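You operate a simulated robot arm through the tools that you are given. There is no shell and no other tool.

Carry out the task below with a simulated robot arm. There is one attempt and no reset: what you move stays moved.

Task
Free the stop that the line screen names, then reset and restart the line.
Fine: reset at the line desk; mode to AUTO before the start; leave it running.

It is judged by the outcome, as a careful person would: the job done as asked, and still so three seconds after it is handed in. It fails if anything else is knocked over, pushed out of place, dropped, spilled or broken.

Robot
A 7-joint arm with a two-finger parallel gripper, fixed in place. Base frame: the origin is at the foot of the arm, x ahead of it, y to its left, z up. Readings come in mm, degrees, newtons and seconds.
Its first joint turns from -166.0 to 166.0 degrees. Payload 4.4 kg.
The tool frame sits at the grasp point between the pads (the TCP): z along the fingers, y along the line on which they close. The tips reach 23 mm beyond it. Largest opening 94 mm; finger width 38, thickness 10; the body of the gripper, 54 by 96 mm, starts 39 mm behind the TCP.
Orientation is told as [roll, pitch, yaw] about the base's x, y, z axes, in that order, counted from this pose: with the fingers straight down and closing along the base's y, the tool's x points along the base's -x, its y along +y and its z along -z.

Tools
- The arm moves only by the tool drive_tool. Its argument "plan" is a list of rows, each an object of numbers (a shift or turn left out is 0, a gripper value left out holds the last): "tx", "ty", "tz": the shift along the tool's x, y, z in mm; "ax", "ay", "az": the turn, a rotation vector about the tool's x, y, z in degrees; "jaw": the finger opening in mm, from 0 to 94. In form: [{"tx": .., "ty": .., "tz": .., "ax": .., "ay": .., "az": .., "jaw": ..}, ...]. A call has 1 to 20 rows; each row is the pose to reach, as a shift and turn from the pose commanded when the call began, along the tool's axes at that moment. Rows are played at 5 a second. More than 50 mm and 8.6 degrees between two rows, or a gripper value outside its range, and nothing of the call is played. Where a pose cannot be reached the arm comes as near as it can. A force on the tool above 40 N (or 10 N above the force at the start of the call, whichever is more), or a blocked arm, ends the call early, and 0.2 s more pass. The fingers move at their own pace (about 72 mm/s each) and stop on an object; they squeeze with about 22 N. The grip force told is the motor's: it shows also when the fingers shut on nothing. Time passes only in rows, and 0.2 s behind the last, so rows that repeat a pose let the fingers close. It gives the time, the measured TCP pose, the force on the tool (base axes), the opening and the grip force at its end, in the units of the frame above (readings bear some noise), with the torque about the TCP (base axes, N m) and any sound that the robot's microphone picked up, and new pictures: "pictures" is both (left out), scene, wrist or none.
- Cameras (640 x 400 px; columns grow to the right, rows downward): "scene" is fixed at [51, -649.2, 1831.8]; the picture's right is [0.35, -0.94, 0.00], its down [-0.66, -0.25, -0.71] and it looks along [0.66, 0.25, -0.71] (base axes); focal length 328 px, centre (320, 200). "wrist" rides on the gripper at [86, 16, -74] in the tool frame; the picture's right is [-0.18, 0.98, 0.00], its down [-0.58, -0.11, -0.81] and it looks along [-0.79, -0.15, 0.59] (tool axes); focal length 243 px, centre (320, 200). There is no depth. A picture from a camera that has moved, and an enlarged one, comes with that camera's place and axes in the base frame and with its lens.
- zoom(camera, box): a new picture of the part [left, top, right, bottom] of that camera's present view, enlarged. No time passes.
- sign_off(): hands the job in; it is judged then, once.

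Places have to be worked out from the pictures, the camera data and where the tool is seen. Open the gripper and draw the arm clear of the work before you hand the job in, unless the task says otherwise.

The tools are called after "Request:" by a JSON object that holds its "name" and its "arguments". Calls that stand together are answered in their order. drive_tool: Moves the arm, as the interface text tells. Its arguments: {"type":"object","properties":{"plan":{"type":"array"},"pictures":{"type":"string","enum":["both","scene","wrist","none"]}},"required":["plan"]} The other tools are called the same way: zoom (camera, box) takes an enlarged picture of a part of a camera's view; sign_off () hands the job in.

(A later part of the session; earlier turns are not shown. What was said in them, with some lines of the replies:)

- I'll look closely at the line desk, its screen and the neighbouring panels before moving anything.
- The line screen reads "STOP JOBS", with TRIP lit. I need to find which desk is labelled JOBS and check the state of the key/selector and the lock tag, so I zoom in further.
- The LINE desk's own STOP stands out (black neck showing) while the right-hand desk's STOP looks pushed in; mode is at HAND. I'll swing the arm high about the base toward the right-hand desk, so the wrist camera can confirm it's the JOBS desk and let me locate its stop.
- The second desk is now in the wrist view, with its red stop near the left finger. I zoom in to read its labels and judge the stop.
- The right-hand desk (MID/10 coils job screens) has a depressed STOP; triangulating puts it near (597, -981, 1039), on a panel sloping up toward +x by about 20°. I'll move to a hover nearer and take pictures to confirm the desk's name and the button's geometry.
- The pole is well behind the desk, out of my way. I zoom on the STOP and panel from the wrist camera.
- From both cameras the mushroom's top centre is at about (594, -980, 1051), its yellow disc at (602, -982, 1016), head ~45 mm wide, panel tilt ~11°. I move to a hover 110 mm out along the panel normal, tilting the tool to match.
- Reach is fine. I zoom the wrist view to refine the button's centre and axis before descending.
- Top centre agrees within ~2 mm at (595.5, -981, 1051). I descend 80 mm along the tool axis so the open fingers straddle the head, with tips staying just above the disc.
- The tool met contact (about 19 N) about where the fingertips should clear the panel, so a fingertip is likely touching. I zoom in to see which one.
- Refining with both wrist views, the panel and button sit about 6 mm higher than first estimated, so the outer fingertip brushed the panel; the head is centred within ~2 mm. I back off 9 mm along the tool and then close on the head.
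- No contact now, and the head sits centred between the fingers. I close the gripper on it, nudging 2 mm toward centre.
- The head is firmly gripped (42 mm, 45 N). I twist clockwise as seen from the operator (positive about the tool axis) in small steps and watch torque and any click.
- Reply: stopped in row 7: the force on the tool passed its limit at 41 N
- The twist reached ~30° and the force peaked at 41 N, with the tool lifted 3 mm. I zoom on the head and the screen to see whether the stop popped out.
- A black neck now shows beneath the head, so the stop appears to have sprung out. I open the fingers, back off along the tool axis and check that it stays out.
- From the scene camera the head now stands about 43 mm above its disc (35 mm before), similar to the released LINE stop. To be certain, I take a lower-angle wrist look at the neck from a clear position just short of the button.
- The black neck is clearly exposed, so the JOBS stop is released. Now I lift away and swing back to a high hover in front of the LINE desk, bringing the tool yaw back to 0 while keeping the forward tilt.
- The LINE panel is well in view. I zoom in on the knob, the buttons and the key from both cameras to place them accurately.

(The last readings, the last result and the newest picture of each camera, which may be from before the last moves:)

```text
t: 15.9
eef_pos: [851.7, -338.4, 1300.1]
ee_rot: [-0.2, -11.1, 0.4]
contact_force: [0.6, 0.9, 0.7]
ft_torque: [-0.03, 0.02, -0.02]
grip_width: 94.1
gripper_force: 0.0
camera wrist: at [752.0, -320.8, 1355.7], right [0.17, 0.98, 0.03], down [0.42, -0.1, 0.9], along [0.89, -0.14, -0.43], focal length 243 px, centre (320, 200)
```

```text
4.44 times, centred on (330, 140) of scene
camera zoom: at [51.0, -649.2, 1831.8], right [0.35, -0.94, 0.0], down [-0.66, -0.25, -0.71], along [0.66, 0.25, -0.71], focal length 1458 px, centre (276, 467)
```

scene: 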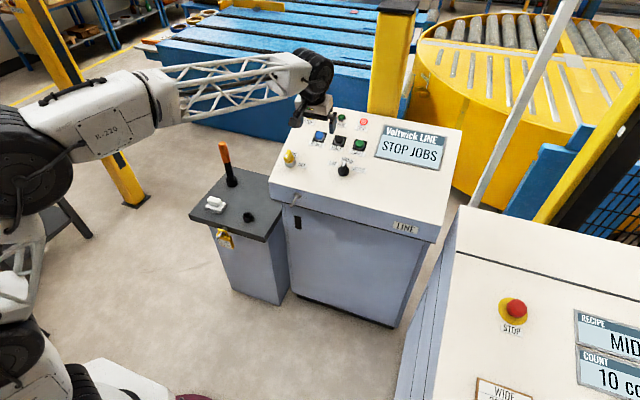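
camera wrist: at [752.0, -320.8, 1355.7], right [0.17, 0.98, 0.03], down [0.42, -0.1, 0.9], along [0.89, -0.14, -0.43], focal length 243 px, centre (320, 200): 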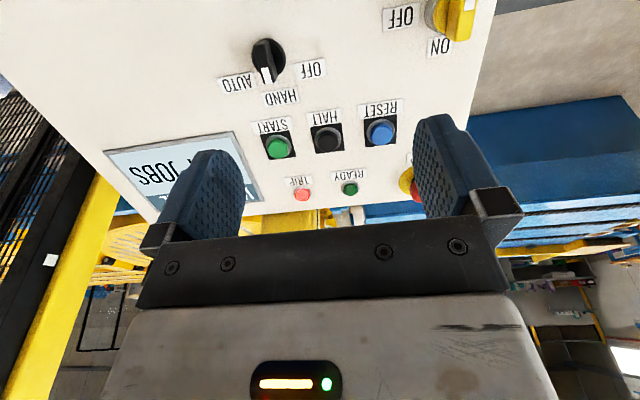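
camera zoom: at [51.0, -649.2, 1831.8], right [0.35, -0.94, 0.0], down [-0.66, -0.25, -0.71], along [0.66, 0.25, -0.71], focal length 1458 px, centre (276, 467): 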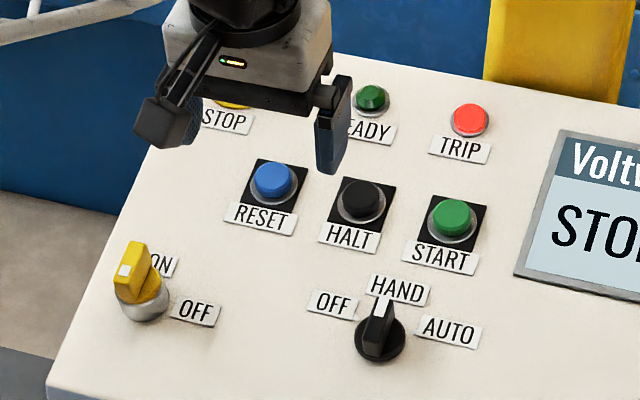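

RESET sits near (1050, -271, 1114), START near (1046, -431, 1118), the mode knob near (935, -407, 1067), panel tilt ~20°. I close the fingers into a pushing tip and hover about 60 mm off RESET, square to the panel.

Request:
{"name": "drive_tool", "arguments": {"plan": [{"tx": -29.3, "ty": 13.3, "tz": 27.7, "ay": -1.8, "jaw": 0}, {"tx": -58.6, "ty": 26.7, "tz": 55.5, "ay": -3.6, "jaw": 0}, {"tx": -87.8, "ty": 40, "tz": 83.2, "ay": -5.4, "jaw": 0}, {"tx": -117.1, "ty": 53.4, "tz": 111, "ay": -7.2, "jaw": 0}, {"tx": -146.4, "ty": 66.7, "tz": 138.7, "ay": -9, "jaw": 0}, {"tx": -146.4, "ty": 66.7, "tz": 138.7, "ay": -9, "jaw": 0}], "pictures": "both"}}

```text
t: 17.3
eef_pos: [1021.2, -271.2, 1191.2]
ee_rot: [-0.3, -20.1, 0.4]
contact_force: [0.0, -0.6, -1.1]
ft_torque: [-0.02, -0.04, 0.0]
grip_width: 0.1
gripper_force: 21.5
camera wrist: at [914.0, -253.9, 1230.7], right [0.17, 0.98, 0.06], down [0.27, -0.1, 0.96], along [0.95, -0.14, -0.28], focal length 243 px, centre (320, 200)
```

scene: 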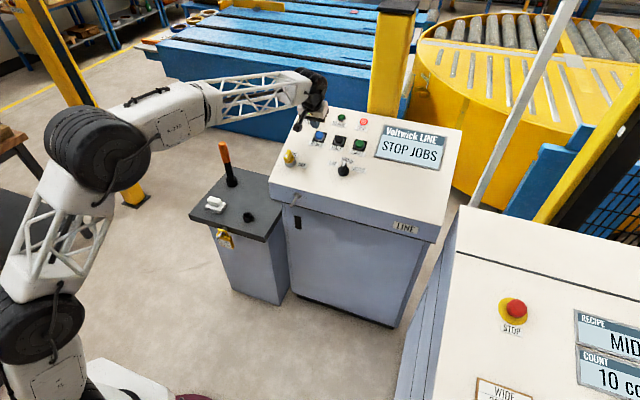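
wrist: 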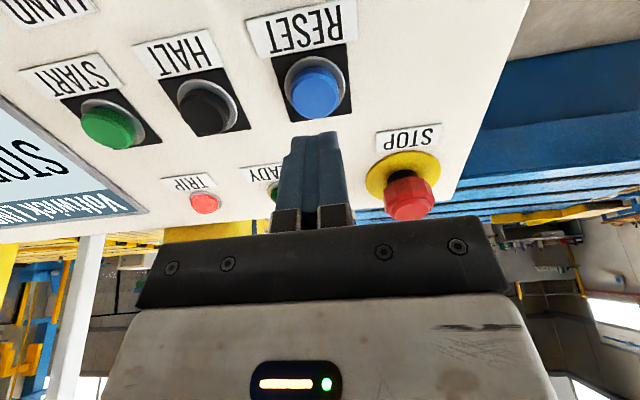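

Request:
{"name": "zoom", "arguments": {"camera": "wrist", "box": [230, 30, 410, 200]}}

Request:
{"name": "zoom", "arguments": {"camera": "scene", "box": [275, 65, 385, 185]}}

```text
2.35 times, centred on (320, 115) of wrist
camera zoom: at [914.0, -253.9, 1230.7], right [0.17, 0.98, 0.06], down [0.27, -0.1, 0.96], along [0.95, -0.14, -0.28], focal length 571 px, centre (320, 400)
```

zoom: 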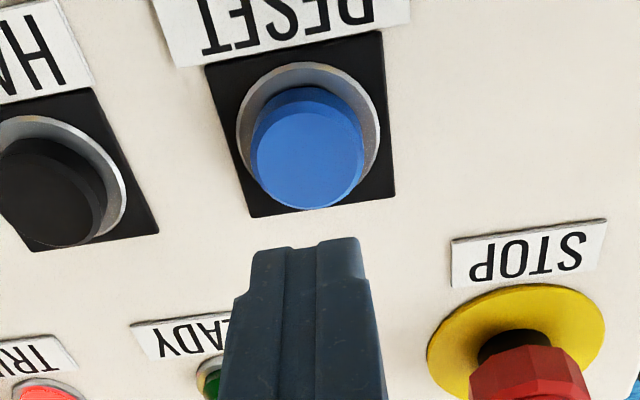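

```text
3.33 times, centred on (330, 125) of scene
camera zoom: at [51.0, -649.2, 1831.8], right [0.35, -0.94, 0.0], down [-0.66, -0.25, -0.71], along [0.66, 0.25, -0.71], focal length 1094 px, centre (287, 450)
```

zoom: 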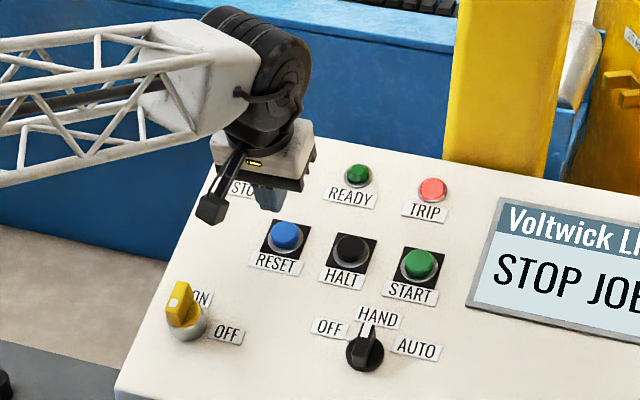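

Combining this with the previous wrist view puts the RESET cap at (1044, -272, 1120), i.e. 51 mm beyond the fingertip and 3 mm to one side. I advance and press gently in small steps, then retreat.

Request:
{"name": "drive_tool", "arguments": {"plan": [{"tx": 0.8, "ty": -1.5, "tz": 22}, {"tx": 1.5, "ty": -3, "tz": 44}, {"tx": 1.5, "ty": -3, "tz": 48}, {"tx": 1.5, "ty": -3, "tz": 51}, {"tx": 1.5, "ty": -3, "tz": 53}], "pictures": "both"}}

```text
t: 18.5
eef_pos: [1037.0, -274.4, 1141.9]
ee_rot: [-0.1, -20.1, 0.4]
contact_force: [-3.0, -0.2, 2.0]
ft_torque: [-0.01, -0.01, -0.05]
grip_width: 0.0
gripper_force: 22.1
camera wrist: at [929.9, -257.9, 1181.2], right [0.17, 0.98, 0.06], down [0.27, -0.1, 0.96], along [0.95, -0.14, -0.28], focal length 243 px, centre (320, 200)
```

scene: 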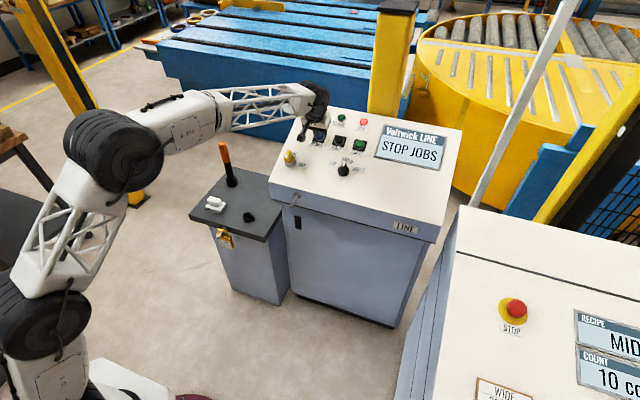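
wrist: 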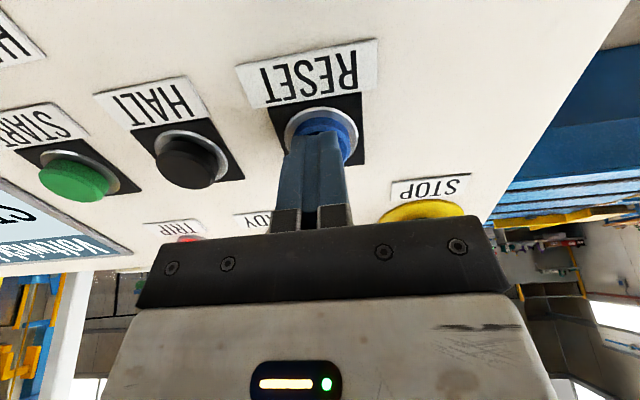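

Light contact (3.6 N) on the blue cap. I check alignment before pushing further.

Request:
{"name": "zoom", "arguments": {"camera": "wrist", "box": [240, 60, 400, 200]}}

Request:
{"name": "zoom", "arguments": {"camera": "scene", "box": [285, 80, 385, 165]}}

```text
2.86 times, centred on (320, 130) of wrist
camera zoom: at [929.9, -257.9, 1181.2], right [0.17, 0.98, 0.06], down [0.27, -0.1, 0.96], along [0.95, -0.14, -0.28], focal length 693 px, centre (320, 400)
```

zoom: 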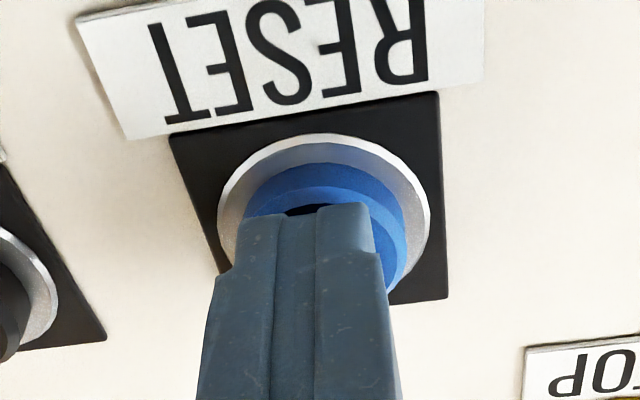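

```text
4.71 times, centred on (335, 122) of scene
camera zoom: at [51.0, -649.2, 1831.8], right [0.35, -0.94, 0.0], down [-0.66, -0.25, -0.71], along [0.66, 0.25, -0.71], focal length 1544 px, centre (249, 565)
```

zoom: 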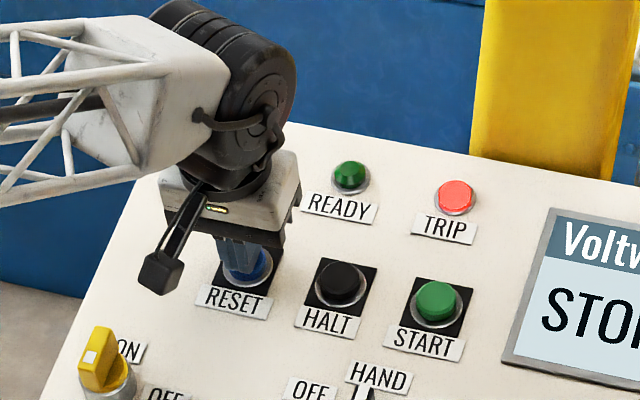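

The tip is on the cap but about 3 mm to the left. I lift slightly, shift, press about 6 mm, hold, then retreat and look at the lamps.

Request:
{"name": "drive_tool", "arguments": {"plan": [{"tz": -5, "ty": 2}, {"tz": -2, "ty": 3.5}, {"tz": 2, "ty": 3.5}, {"tz": 4, "ty": 3.5}, {"tz": 6, "ty": 3.5}, {"tz": 7, "ty": 3.5}], "pictures": "both"}}

```text
t: 19.9
eef_pos: [1038.7, -270.0, 1136.7]
ee_rot: [-0.3, -20.2, 0.4]
contact_force: [-16.9, 4.7, 22.1]
ft_torque: [0.07, -0.28, 0.13]
grip_width: 0.0
gripper_force: 21.8
heard: click
camera wrist: at [932.2, -254.2, 1176.4], right [0.17, 0.98, 0.06], down [0.27, -0.1, 0.96], along [0.95, -0.14, -0.28], focal length 243 px, centre (320, 200)
```

scene: 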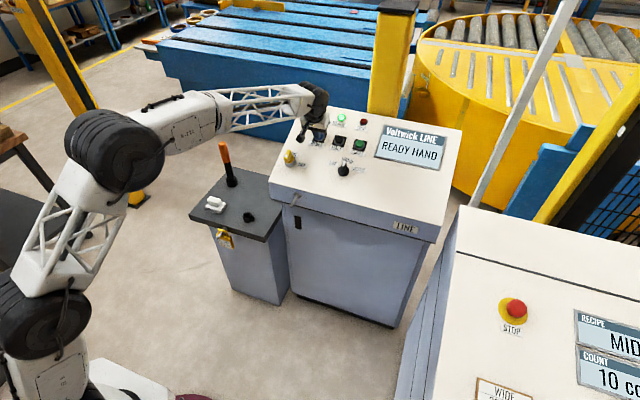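
wrist: 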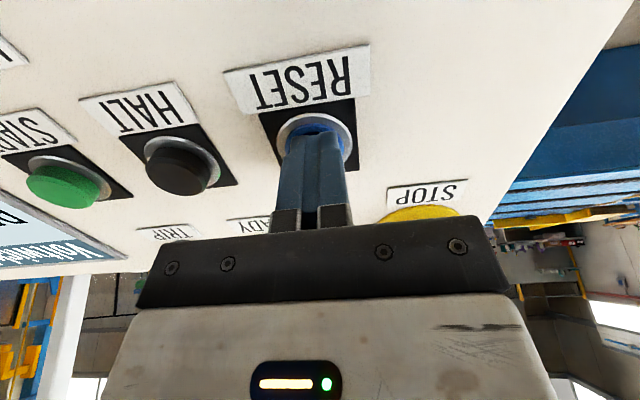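

A click was heard; TRIP is out, READY is lit and the screen reads "READY HAND". I retreat and move parallel to the panel to hover over the mode knob, opening the fingers.

Request:
{"name": "drive_tool", "arguments": {"plan": [{"tz": -30, "jaw": 0}, {"tz": -65, "jaw": 0}, {"tz": -100, "jaw": 50}, {"tx": 30.5, "ty": -34, "tz": -100, "jaw": 50}, {"tx": 61, "ty": -68, "tz": -100, "jaw": 50}, {"tx": 91.7, "ty": -102, "tz": -100, "jaw": 50}, {"tx": 122.2, "ty": -136, "tz": -100, "jaw": 50}, {"tx": 122.2, "ty": -136, "tz": -100, "jaw": 50}], "pictures": "both"}}

Request:
{"name": "zoom", "arguments": {"camera": "wrist", "box": [220, 0, 420, 150]}}

Request:
{"name": "zoom", "arguments": {"camera": "scene", "box": [290, 90, 460, 190]}}

```text
t: 21.7
eef_pos: [889.9, -407.2, 1188.3]
ee_rot: [-0.3, -20.0, 0.4]
contact_force: [-0.3, -0.1, 0.5]
ft_torque: [0.02, -0.05, -0.03]
grip_width: 49.9
gripper_force: 0.1
camera wrist: at [782.7, -391.4, 1227.7], right [0.17, 0.98, 0.06], down [0.27, -0.1, 0.96], along [0.95, -0.14, -0.28], focal length 243 px, centre (320, 200)
```

scene: 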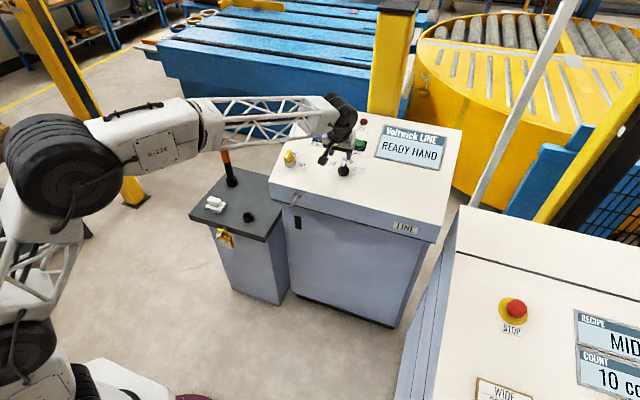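
wrist: 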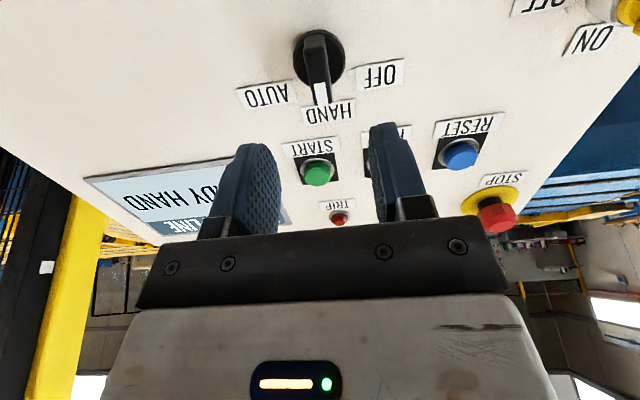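

```text
2.67 times, centred on (320, 75) of wrist
camera zoom: at [782.7, -391.4, 1227.7], right [0.17, 0.98, 0.06], down [0.27, -0.1, 0.96], along [0.95, -0.14, -0.28], focal length 647 px, centre (320, 533)
```

zoom: 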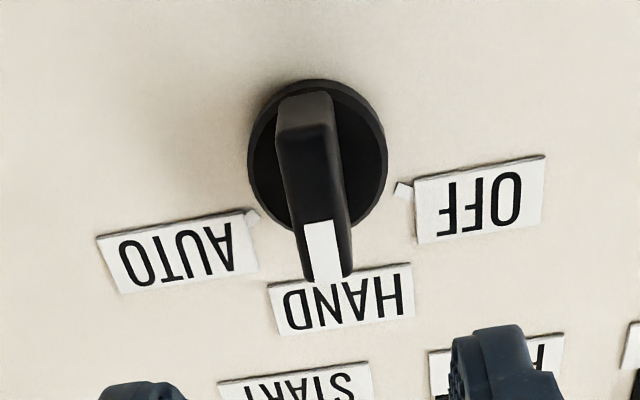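

```text
3.76 times, centred on (375, 140) of scene
camera zoom: at [51.0, -649.2, 1831.8], right [0.35, -0.94, 0.0], down [-0.66, -0.25, -0.71], along [0.66, 0.25, -0.71], focal length 1235 px, centre (113, 426)
```

zoom: 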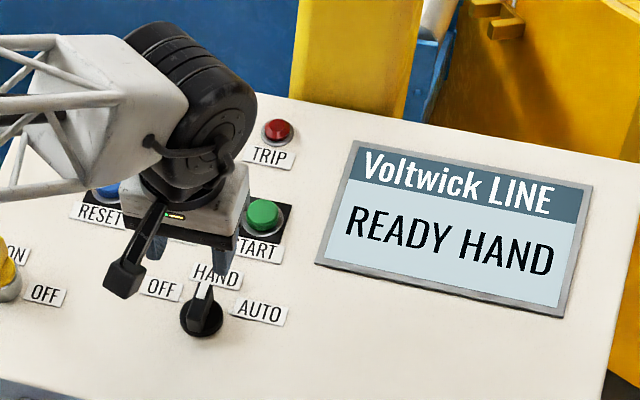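

The mode knob's axis is at about (937, -408, 1064), 132 mm ahead of the TCP, with its bar along the tool's x — so my fingers straddle it properly. I descend with fingers open 50 mm, leaving the tips about 5 mm above the knob disc.

Request:
{"name": "drive_tool", "arguments": {"plan": [{"tx": -1, "ty": -0.5, "tz": 35, "jaw": 50}, {"tx": -2, "ty": -1, "tz": 70, "jaw": 50}, {"tx": -2.8, "ty": -1.4, "tz": 90, "jaw": 50}, {"tx": -2.8, "ty": -1.4, "tz": 97, "jaw": 50}, {"tx": -2.8, "ty": -1.4, "tz": 103, "jaw": 50}, {"tx": -2.8, "ty": -1.4, "tz": 103, "jaw": 50}], "pictures": "both"}}

Request:
{"name": "zoom", "arguments": {"camera": "wrist", "box": [200, 60, 440, 240]}}

```text
t: 23.1
eef_pos: [929.6, -409.2, 1090.6]
ee_rot: [-0.2, -20.2, 0.4]
contact_force: [0.2, -0.4, 0.7]
ft_torque: [0.04, 0.02, -0.03]
grip_width: 49.8
gripper_force: 0.1
camera wrist: at [821.9, -392.5, 1130.6], right [0.17, 0.98, 0.06], down [0.27, -0.1, 0.96], along [0.95, -0.14, -0.28], focal length 243 px, centre (320, 200)
```

scene: 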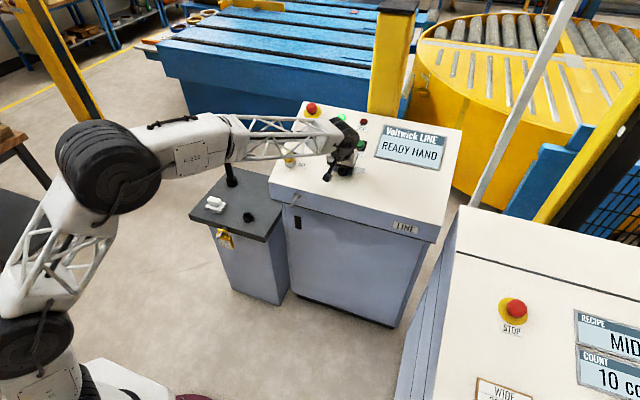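
wrist: 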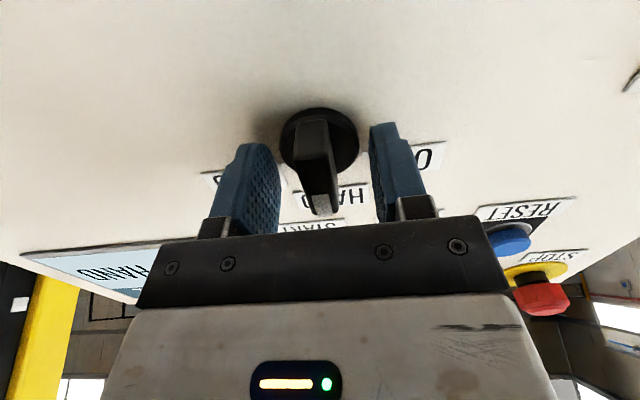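

```text
2.22 times, centred on (320, 150) of wrist
camera zoom: at [821.9, -392.5, 1130.6], right [0.17, 0.98, 0.06], down [0.27, -0.1, 0.96], along [0.95, -0.14, -0.28], focal length 539 px, centre (320, 311)
```

zoom: 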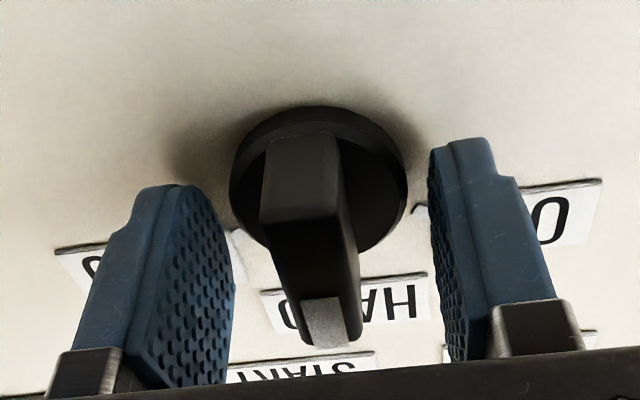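

The knob disc projects exactly where expected (centred on the tool axis) and there's no contact. I close the fingers on the bar.

Request:
{"name": "drive_tool", "arguments": {"plan": [{"jaw": 30}, {"jaw": 8}, {"jaw": 8}, {"jaw": 8}], "pictures": "wrist"}}

Request:
{"name": "zoom", "arguments": {"camera": "wrist", "box": [200, 60, 440, 240]}}

```text
t: 24.1
eef_pos: [929.4, -409.1, 1091.7]
ee_rot: [-0.2, -20.1, 0.4]
contact_force: [4.9, -7.8, -1.5]
ft_torque: [-0.05, -0.09, -0.01]
grip_width: 41.7
gripper_force: 44.9
camera wrist: at [821.9, -392.8, 1130.6], right [0.17, 0.98, 0.06], down [0.27, -0.1, 0.96], along [0.95, -0.14, -0.28], focal length 243 px, centre (320, 200)
```

wrist: 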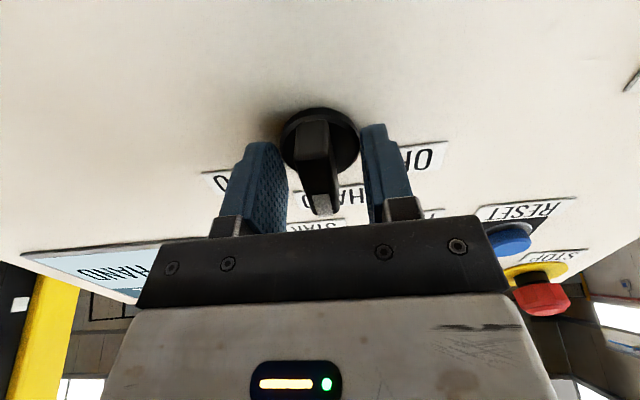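

```text
2.22 times, centred on (320, 150) of wrist
camera zoom: at [821.9, -392.8, 1130.6], right [0.17, 0.98, 0.06], down [0.27, -0.1, 0.96], along [0.95, -0.14, -0.28], focal length 539 px, centre (320, 311)
```

zoom: 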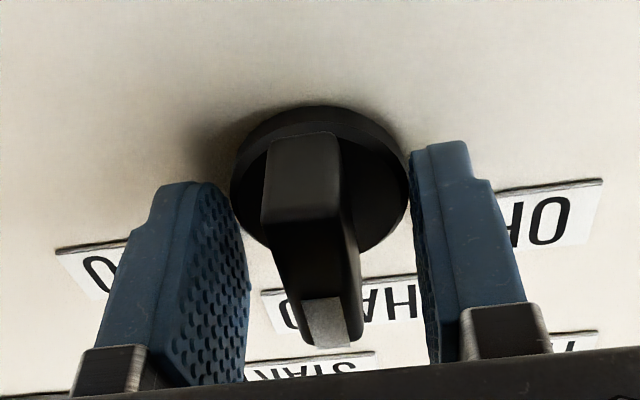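

The fingers closed on the 42 mm disc rather than the bar: re-measuring, the disc face is 19 mm ahead of the TCP and the bar spans -4 to 19. I open, back off 9 mm, and close again on the bar alone.

Request:
{"name": "drive_tool", "arguments": {"plan": [{"jaw": 52}, {"jaw": 52}, {"tz": -5, "jaw": 52}, {"tz": -9, "jaw": 52}, {"tz": -9, "jaw": 30}, {"tz": -9, "jaw": 5}, {"tz": -9, "jaw": 5}, {"tz": -9, "jaw": 5}], "pictures": "both"}}

Request:
{"name": "zoom", "arguments": {"camera": "wrist", "box": [200, 60, 440, 240]}}

```text
t: 25.9
eef_pos: [926.4, -410.3, 1100.7]
ee_rot: [-0.2, -20.0, 0.4]
contact_force: [2.3, -2.8, 0.7]
ft_torque: [0.31, 0.09, 0.14]
grip_width: 15.0
gripper_force: 44.7
camera wrist: at [819.0, -392.8, 1139.4], right [0.17, 0.98, 0.06], down [0.27, -0.1, 0.96], along [0.95, -0.14, -0.28], focal length 243 px, centre (320, 200)
```

scene: 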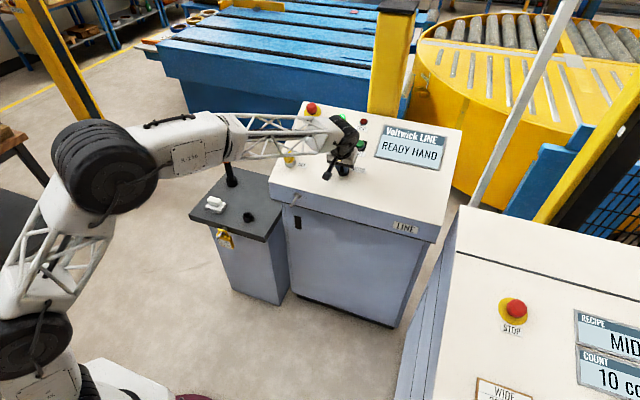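
wrist: 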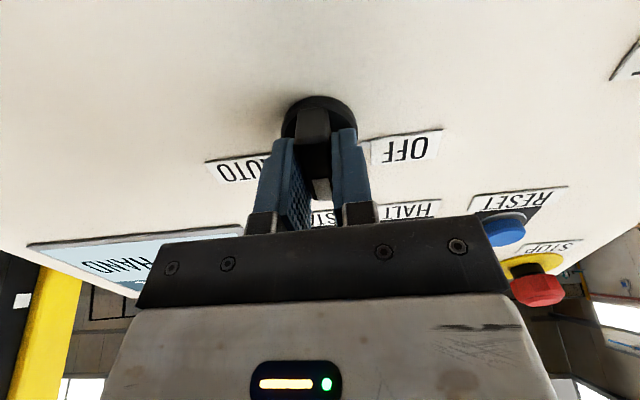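

```text
2.22 times, centred on (320, 150) of wrist
camera zoom: at [819.0, -392.8, 1139.4], right [0.17, 0.98, 0.06], down [0.27, -0.1, 0.96], along [0.95, -0.14, -0.28], focal length 539 px, centre (320, 311)
```

zoom: 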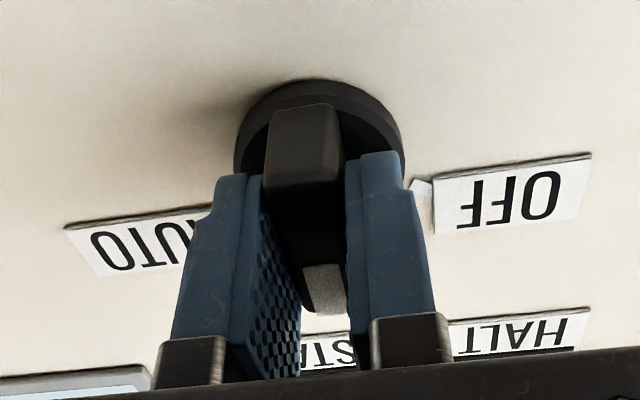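

Now the bar is gripped (15 mm wide). I turn it clockwise (toward AUTO) in 6° steps to 60°.

Request:
{"name": "drive_tool", "arguments": {"plan": [{"az": 6}, {"az": 12}, {"az": 18}, {"az": 24}, {"az": 30}, {"az": 36}, {"az": 42}, {"az": 48}, {"az": 54}, {"az": 60}, {"az": 60}], "pictures": "both"}}

Request:
{"name": "zoom", "arguments": {"camera": "scene", "box": [290, 90, 460, 190]}}

Request:
{"name": "zoom", "arguments": {"camera": "wrist", "box": [200, 60, 440, 240]}}

```text
t: 27.7
eef_pos: [925.3, -411.5, 1099.6]
ee_rot: [14.1, -14.4, -45.7]
contact_force: [-2.2, -10.1, -0.2]
ft_torque: [0.38, -0.71, 0.18]
grip_width: 15.2
gripper_force: 44.9
stopped in row 8: the force on the tool passed its limit at 41 N (the readings are from after the stop); the commanded pose is now the measured one
camera wrist: at [851.9, -337.9, 1151.2], right [0.77, 0.58, 0.28], down [0.05, -0.48, 0.88], along [0.64, -0.66, -0.39], focal length 243 px, centre (320, 200)
```

scene: 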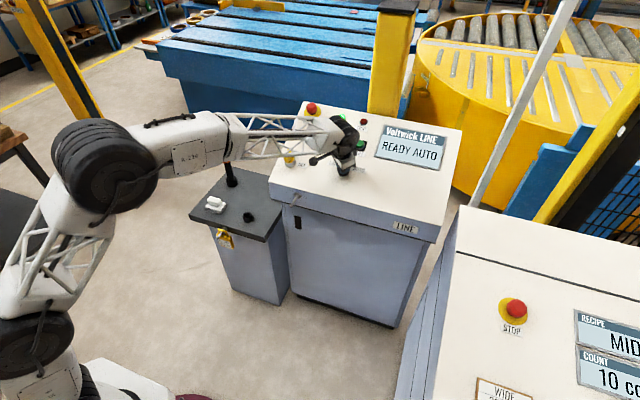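
wrist: 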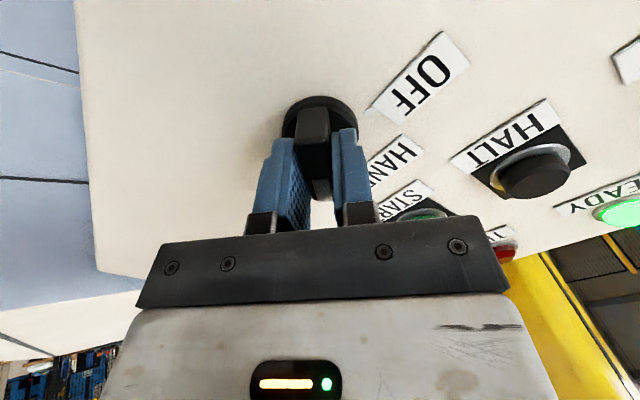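

```text
3.76 times, centred on (375, 140) of scene
camera zoom: at [51.0, -649.2, 1831.8], right [0.35, -0.94, 0.0], down [-0.66, -0.25, -0.71], along [0.66, 0.25, -0.71], focal length 1235 px, centre (113, 426)
```

zoom: 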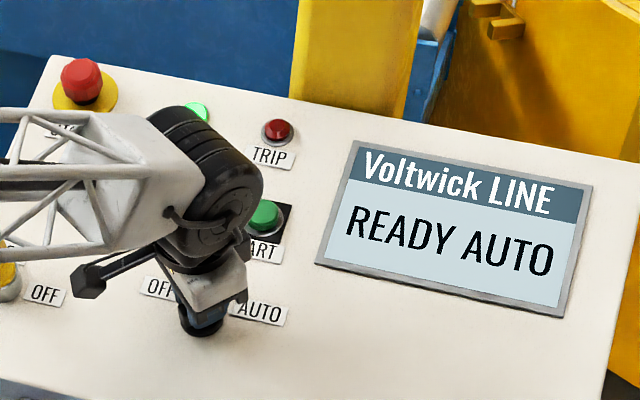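

```text
2.22 times, centred on (320, 150) of wrist
camera zoom: at [851.9, -337.9, 1151.2], right [0.77, 0.58, 0.28], down [0.05, -0.48, 0.88], along [0.64, -0.66, -0.39], focal length 539 px, centre (320, 311)
```

zoom: 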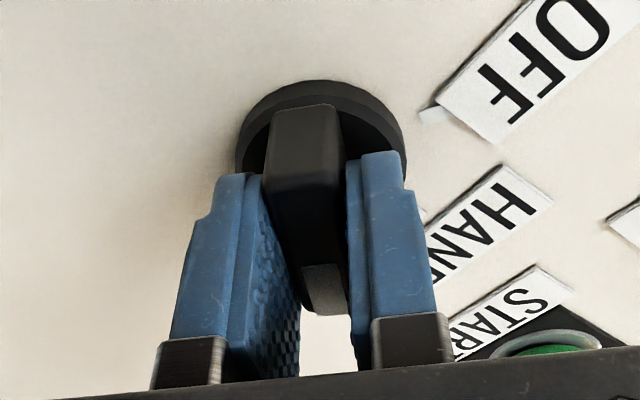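

The screen now reads "READY AUTO"; the knob hit its end stop at about 45°. I open the fingers, back straight off, and confirm it stays in AUTO.

Request:
{"name": "drive_tool", "arguments": {"plan": [{"jaw": 50}, {"jaw": 50}, {"jaw": 50}, {"tz": -25, "jaw": 50}, {"tz": -60, "jaw": 50}, {"tz": -100, "jaw": 50}], "pictures": "both"}}

Request:
{"name": "zoom", "arguments": {"camera": "scene", "box": [290, 90, 460, 190]}}

```text
t: 29.1
eef_pos: [891.6, -409.9, 1192.4]
ee_rot: [14.0, -14.3, -45.7]
contact_force: [0.4, 0.5, -1.0]
ft_torque: [0.02, -0.03, 0.03]
grip_width: 49.8
gripper_force: 0.1
camera wrist: at [818.4, -336.9, 1244.2], right [0.77, 0.58, 0.28], down [0.05, -0.48, 0.88], along [0.64, -0.66, -0.4], focal length 243 px, centre (320, 200)
```

scene: 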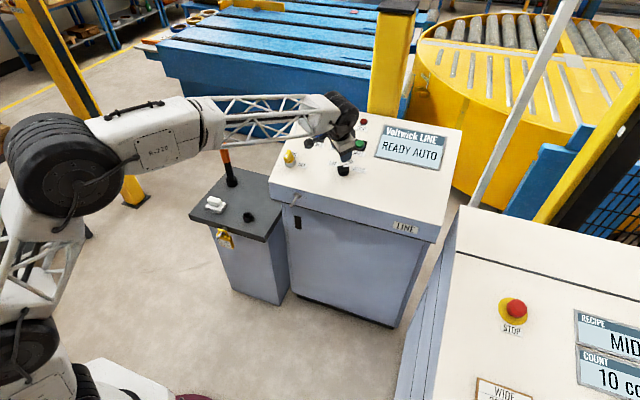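
wrist: 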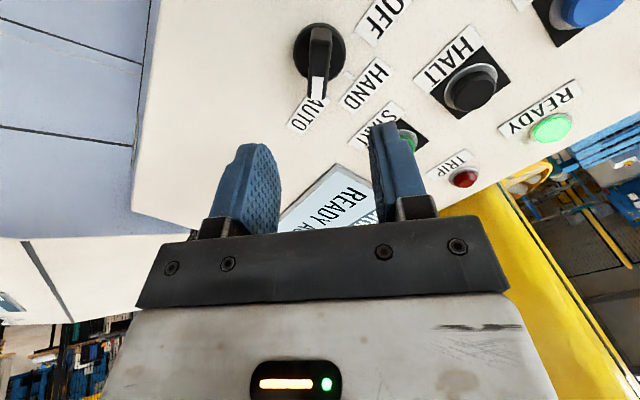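

```text
3.76 times, centred on (375, 140) of scene
camera zoom: at [51.0, -649.2, 1831.8], right [0.35, -0.94, 0.0], down [-0.66, -0.25, -0.71], along [0.66, 0.25, -0.71], focal length 1235 px, centre (113, 426)
```

zoom: 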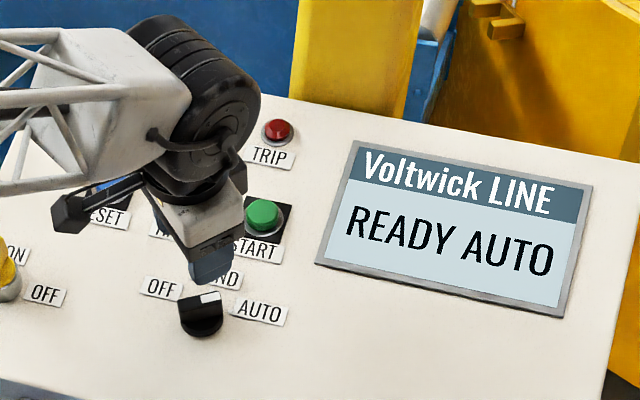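

AUTO is set and holding. I close the fingers, turn the tool back to yaw 0 and move to hover 50 mm off the START cap.

Request:
{"name": "drive_tool", "arguments": {"plan": [{"tx": -16.8, "ty": 11.3, "tz": 4, "az": -7.4, "jaw": 0}, {"tx": -33.5, "ty": 22.6, "tz": 10, "az": -14.8, "jaw": 0}, {"tx": -50.3, "ty": 34, "tz": 18, "az": -22.2, "jaw": 0}, {"tx": -67.1, "ty": 45.3, "tz": 27, "az": -29.6, "jaw": 0}, {"tx": -83.8, "ty": 56.6, "tz": 37, "az": -37, "jaw": 0}, {"tx": -100.6, "ty": 67.9, "tz": 47.1, "az": -44.5, "jaw": 0}, {"tx": -100.6, "ty": 67.9, "tz": 47.1, "az": -44.5, "jaw": 0}], "pictures": "both"}}

Request:
{"name": "zoom", "arguments": {"camera": "wrist", "box": [230, 30, 410, 200]}}

```text
t: 30.7
eef_pos: [1019.3, -431.3, 1190.1]
ee_rot: [-0.4, -20.0, 0.6]
contact_force: [-0.7, -0.5, -0.1]
ft_torque: [-0.03, 0.02, -0.03]
grip_width: 0.1
gripper_force: 21.6
camera wrist: at [913.1, -415.1, 1230.6], right [0.16, 0.98, 0.06], down [0.27, -0.1, 0.96], along [0.95, -0.14, -0.28], focal length 243 px, centre (320, 200)
```

scene: 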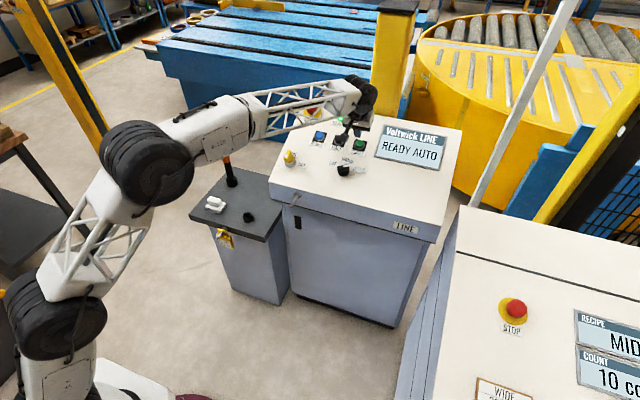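
wrist: 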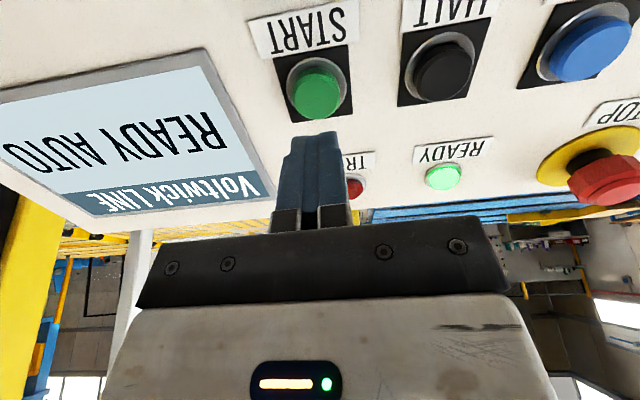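

```text
2.35 times, centred on (320, 115) of wrist
camera zoom: at [913.1, -415.1, 1230.6], right [0.16, 0.98, 0.06], down [0.27, -0.1, 0.96], along [0.95, -0.14, -0.28], focal length 571 px, centre (320, 400)
```

zoom: 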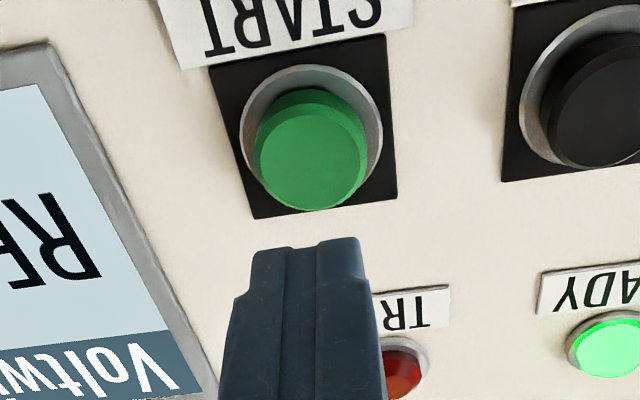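

The START cap lies in almost the same place relative to the tool as RESET did. I advance and press about 6 mm past contact.

Request:
{"name": "drive_tool", "arguments": {"plan": [{"tx": 1, "ty": 0.8, "tz": 22}, {"tx": 2, "ty": 1.5, "tz": 44}, {"tx": 2, "ty": 1.5, "tz": 50}, {"tx": 2, "ty": 1.5, "tz": 54}, {"tx": 2, "ty": 1.5, "tz": 57}, {"tx": 2, "ty": 1.5, "tz": 59}, {"tx": 2, "ty": 1.5, "tz": 59}], "pictures": "both"}}

Request:
{"name": "zoom", "arguments": {"camera": "scene", "box": [290, 90, 460, 190]}}

```text
t: 32.3
eef_pos: [1038.3, -430.0, 1137.3]
ee_rot: [-0.4, -20.3, 0.7]
contact_force: [-11.5, -1.4, 22.8]
ft_torque: [-0.03, -0.42, -0.04]
grip_width: 0.0
gripper_force: 21.6
heard: click
camera wrist: at [930.6, -413.4, 1176.0], right [0.16, 0.98, 0.06], down [0.27, -0.1, 0.96], along [0.95, -0.14, -0.28], focal length 243 px, centre (320, 200)
```

scene: 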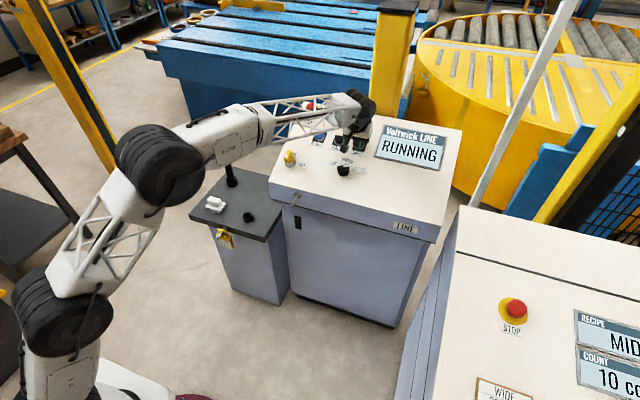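
wrist: 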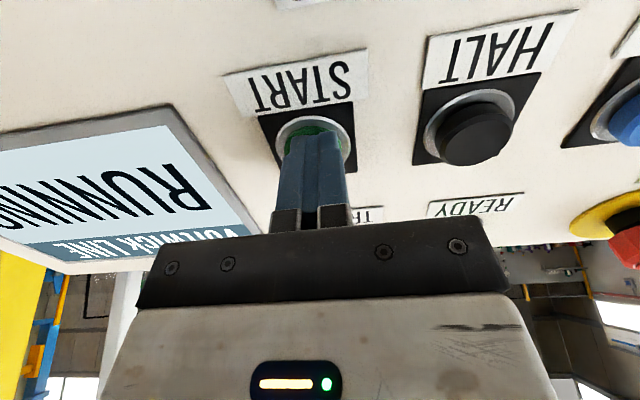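

```text
3.76 times, centred on (375, 140) of scene
camera zoom: at [51.0, -649.2, 1831.8], right [0.35, -0.94, 0.0], down [-0.66, -0.25, -0.71], along [0.66, 0.25, -0.71], focal length 1235 px, centre (113, 426)
```

zoom: 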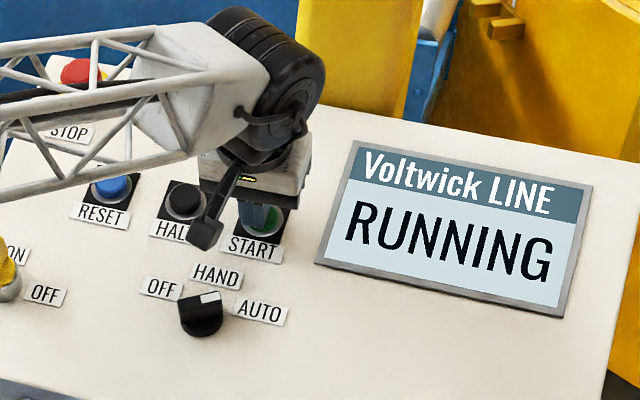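

Click heard and the screen reads "RUNNING". I retreat straight off the button, then draw the arm back and up well clear, opening the gripper.

Request:
{"name": "drive_tool", "arguments": {"plan": [{"tz": -40, "jaw": 0}, {"tz": -80, "jaw": 0}, {"tz": -120, "jaw": 0}, {"tx": 22, "ty": 22, "tz": -155, "jaw": 94}, {"tx": 44, "ty": 44, "tz": -190, "jaw": 94}, {"tx": 66, "ty": 66, "tz": -225, "jaw": 94}, {"tx": 88, "ty": 88, "tz": -260, "jaw": 94}, {"tx": 110, "ty": 110, "tz": -294, "jaw": 94}, {"tx": 132, "ty": 132, "tz": -328, "jaw": 94}, {"tx": 132, "ty": 132, "tz": -328, "jaw": 94}, {"tx": 132, "ty": 132, "tz": -328, "jaw": 94}], "pictures": "both"}}

Request:
{"name": "zoom", "arguments": {"camera": "scene", "box": [260, 90, 470, 220]}}

Request:
{"name": "zoom", "arguments": {"camera": "scene", "box": [480, 280, 560, 350]}}

```text
t: 34.7
eef_pos: [800.4, -297.7, 1396.5]
ee_rot: [-0.3, -20.0, 0.6]
contact_force: [-0.5, 0.4, -0.8]
ft_torque: [-0.02, -0.02, -0.02]
grip_width: 94.0
gripper_force: 0.1
camera wrist: at [693.4, -280.4, 1436.2], right [0.16, 0.98, 0.06], down [0.27, -0.1, 0.96], along [0.95, -0.14, -0.28], focal length 243 px, centre (320, 200)
```

scene: 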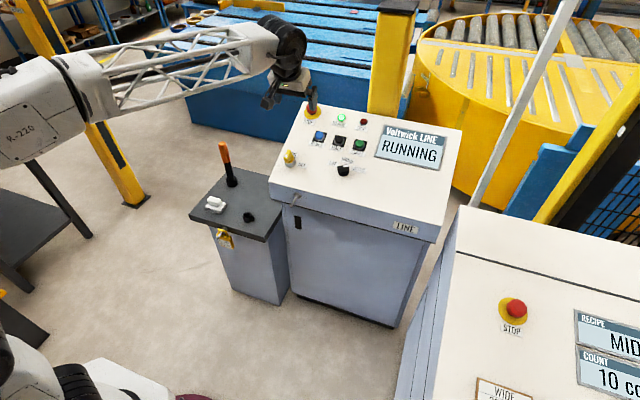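
wrist: 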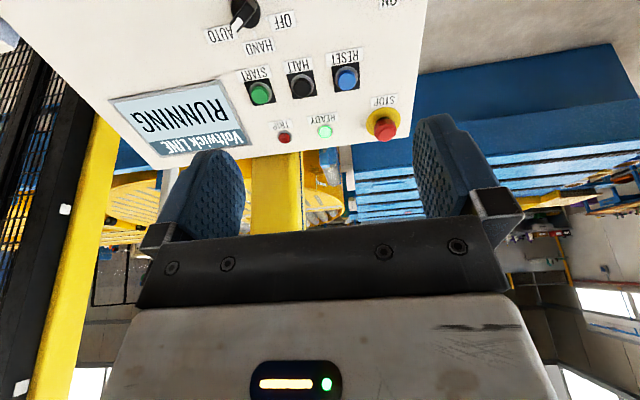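

```text
3.05 times, centred on (365, 155) of scene
camera zoom: at [51.0, -649.2, 1831.8], right [0.35, -0.94, 0.0], down [-0.66, -0.25, -0.71], along [0.66, 0.25, -0.71], focal length 1000 px, centre (183, 337)
```

zoom: 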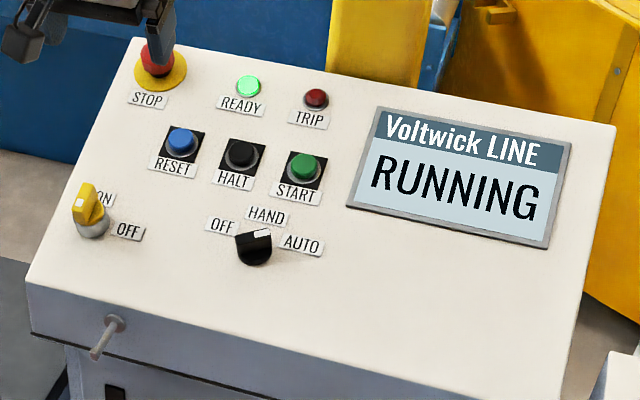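

```text
5.71 times, centred on (520, 315) of scene
camera zoom: at [51.0, -649.2, 1831.8], right [0.35, -0.94, 0.0], down [-0.66, -0.25, -0.71], along [0.66, 0.25, -0.71], focal length 1875 px, centre (-823, -457)
```

zoom: 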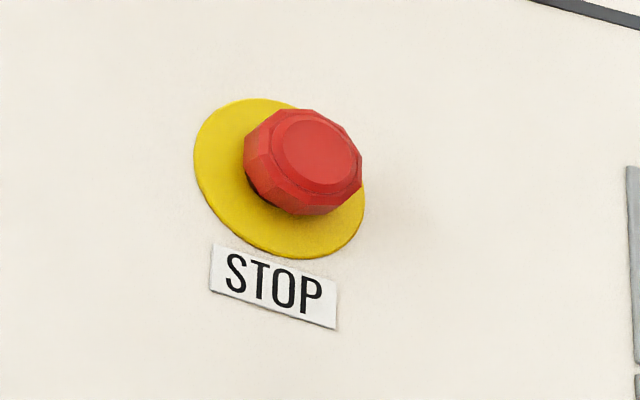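

RUNNING, READY lit, TRIP out, mode in AUTO, both stops out, and the arm is clear with the gripper open. I wait a few seconds to confirm the line keeps running.

Request:
{"name": "drive_tool", "arguments": {"plan": [{"jaw": 94}, {"tz": -10, "jaw": 94}, {"tz": -20, "jaw": 94}, {"tz": -20, "jaw": 94}, {"tz": -20, "jaw": 94}, {"tz": -20, "jaw": 94}, {"tz": -20, "jaw": 94}, {"tz": -20, "jaw": 94}, {"tz": -20, "jaw": 94}, {"tz": -20, "jaw": 94}, {"tz": -20, "jaw": 94}, {"tz": -20, "jaw": 94}, {"tz": -20, "jaw": 94}, {"tz": -20, "jaw": 94}, {"tz": -20, "jaw": 94}], "pictures": "scene"}}

```text
t: 37.9
eef_pos: [793.6, -297.9, 1413.5]
ee_rot: [-0.4, -20.1, 0.6]
contact_force: [0.1, 0.0, -0.1]
ft_torque: [0.02, 0.02, 0.01]
grip_width: 93.8
gripper_force: 0.1
```

scene: 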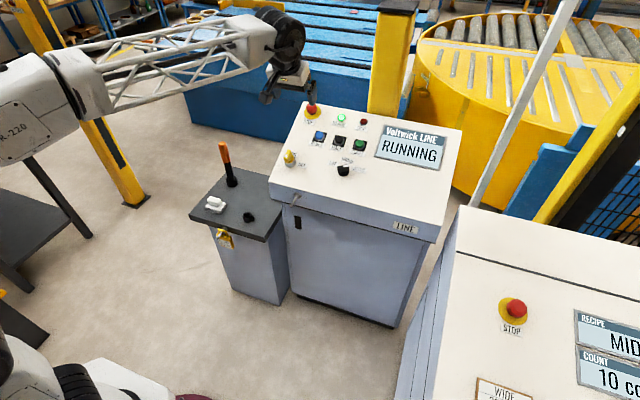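

The screen still reads "RUNNING" over five seconds after the start, nothing else has moved, and the arm is clear with the gripper open. I hand the job in.

Request:
{"name": "sign_off", "arguments": {}}

```text
The job is handed in.
```

The line is running again. The screen still read "RUNNING" more than five seconds after the start, and I've handed the job in.

- **Stop freed:** the line screen named "STOP JOBS". I took that to be the stop on the desk with the RECIPE and COUNT screens. I never saw a JOBS nameplate there, but that stop was pushed in and the LINE desk's own stop was already out. I twisted it clockwise about 30° and it sprang out. The reset that followed cleared the trip.
- **Reset:** I pressed RESET at the line desk. TRIP went out, READY lit, and the screen changed to "READY HAND".
- **Mode:** I turned the knob from HAND to AUTO before starting, and the screen read "READY AUTO".
- **Start:** I pressed START and the screen changed to "RUNNING".

I saw nothing else moved or knocked. One fingertip lightly touched the panel beside the JOBS stop on the first approach, and I saw no mark. The arm is drawn back clear of the desks with the gripper open.
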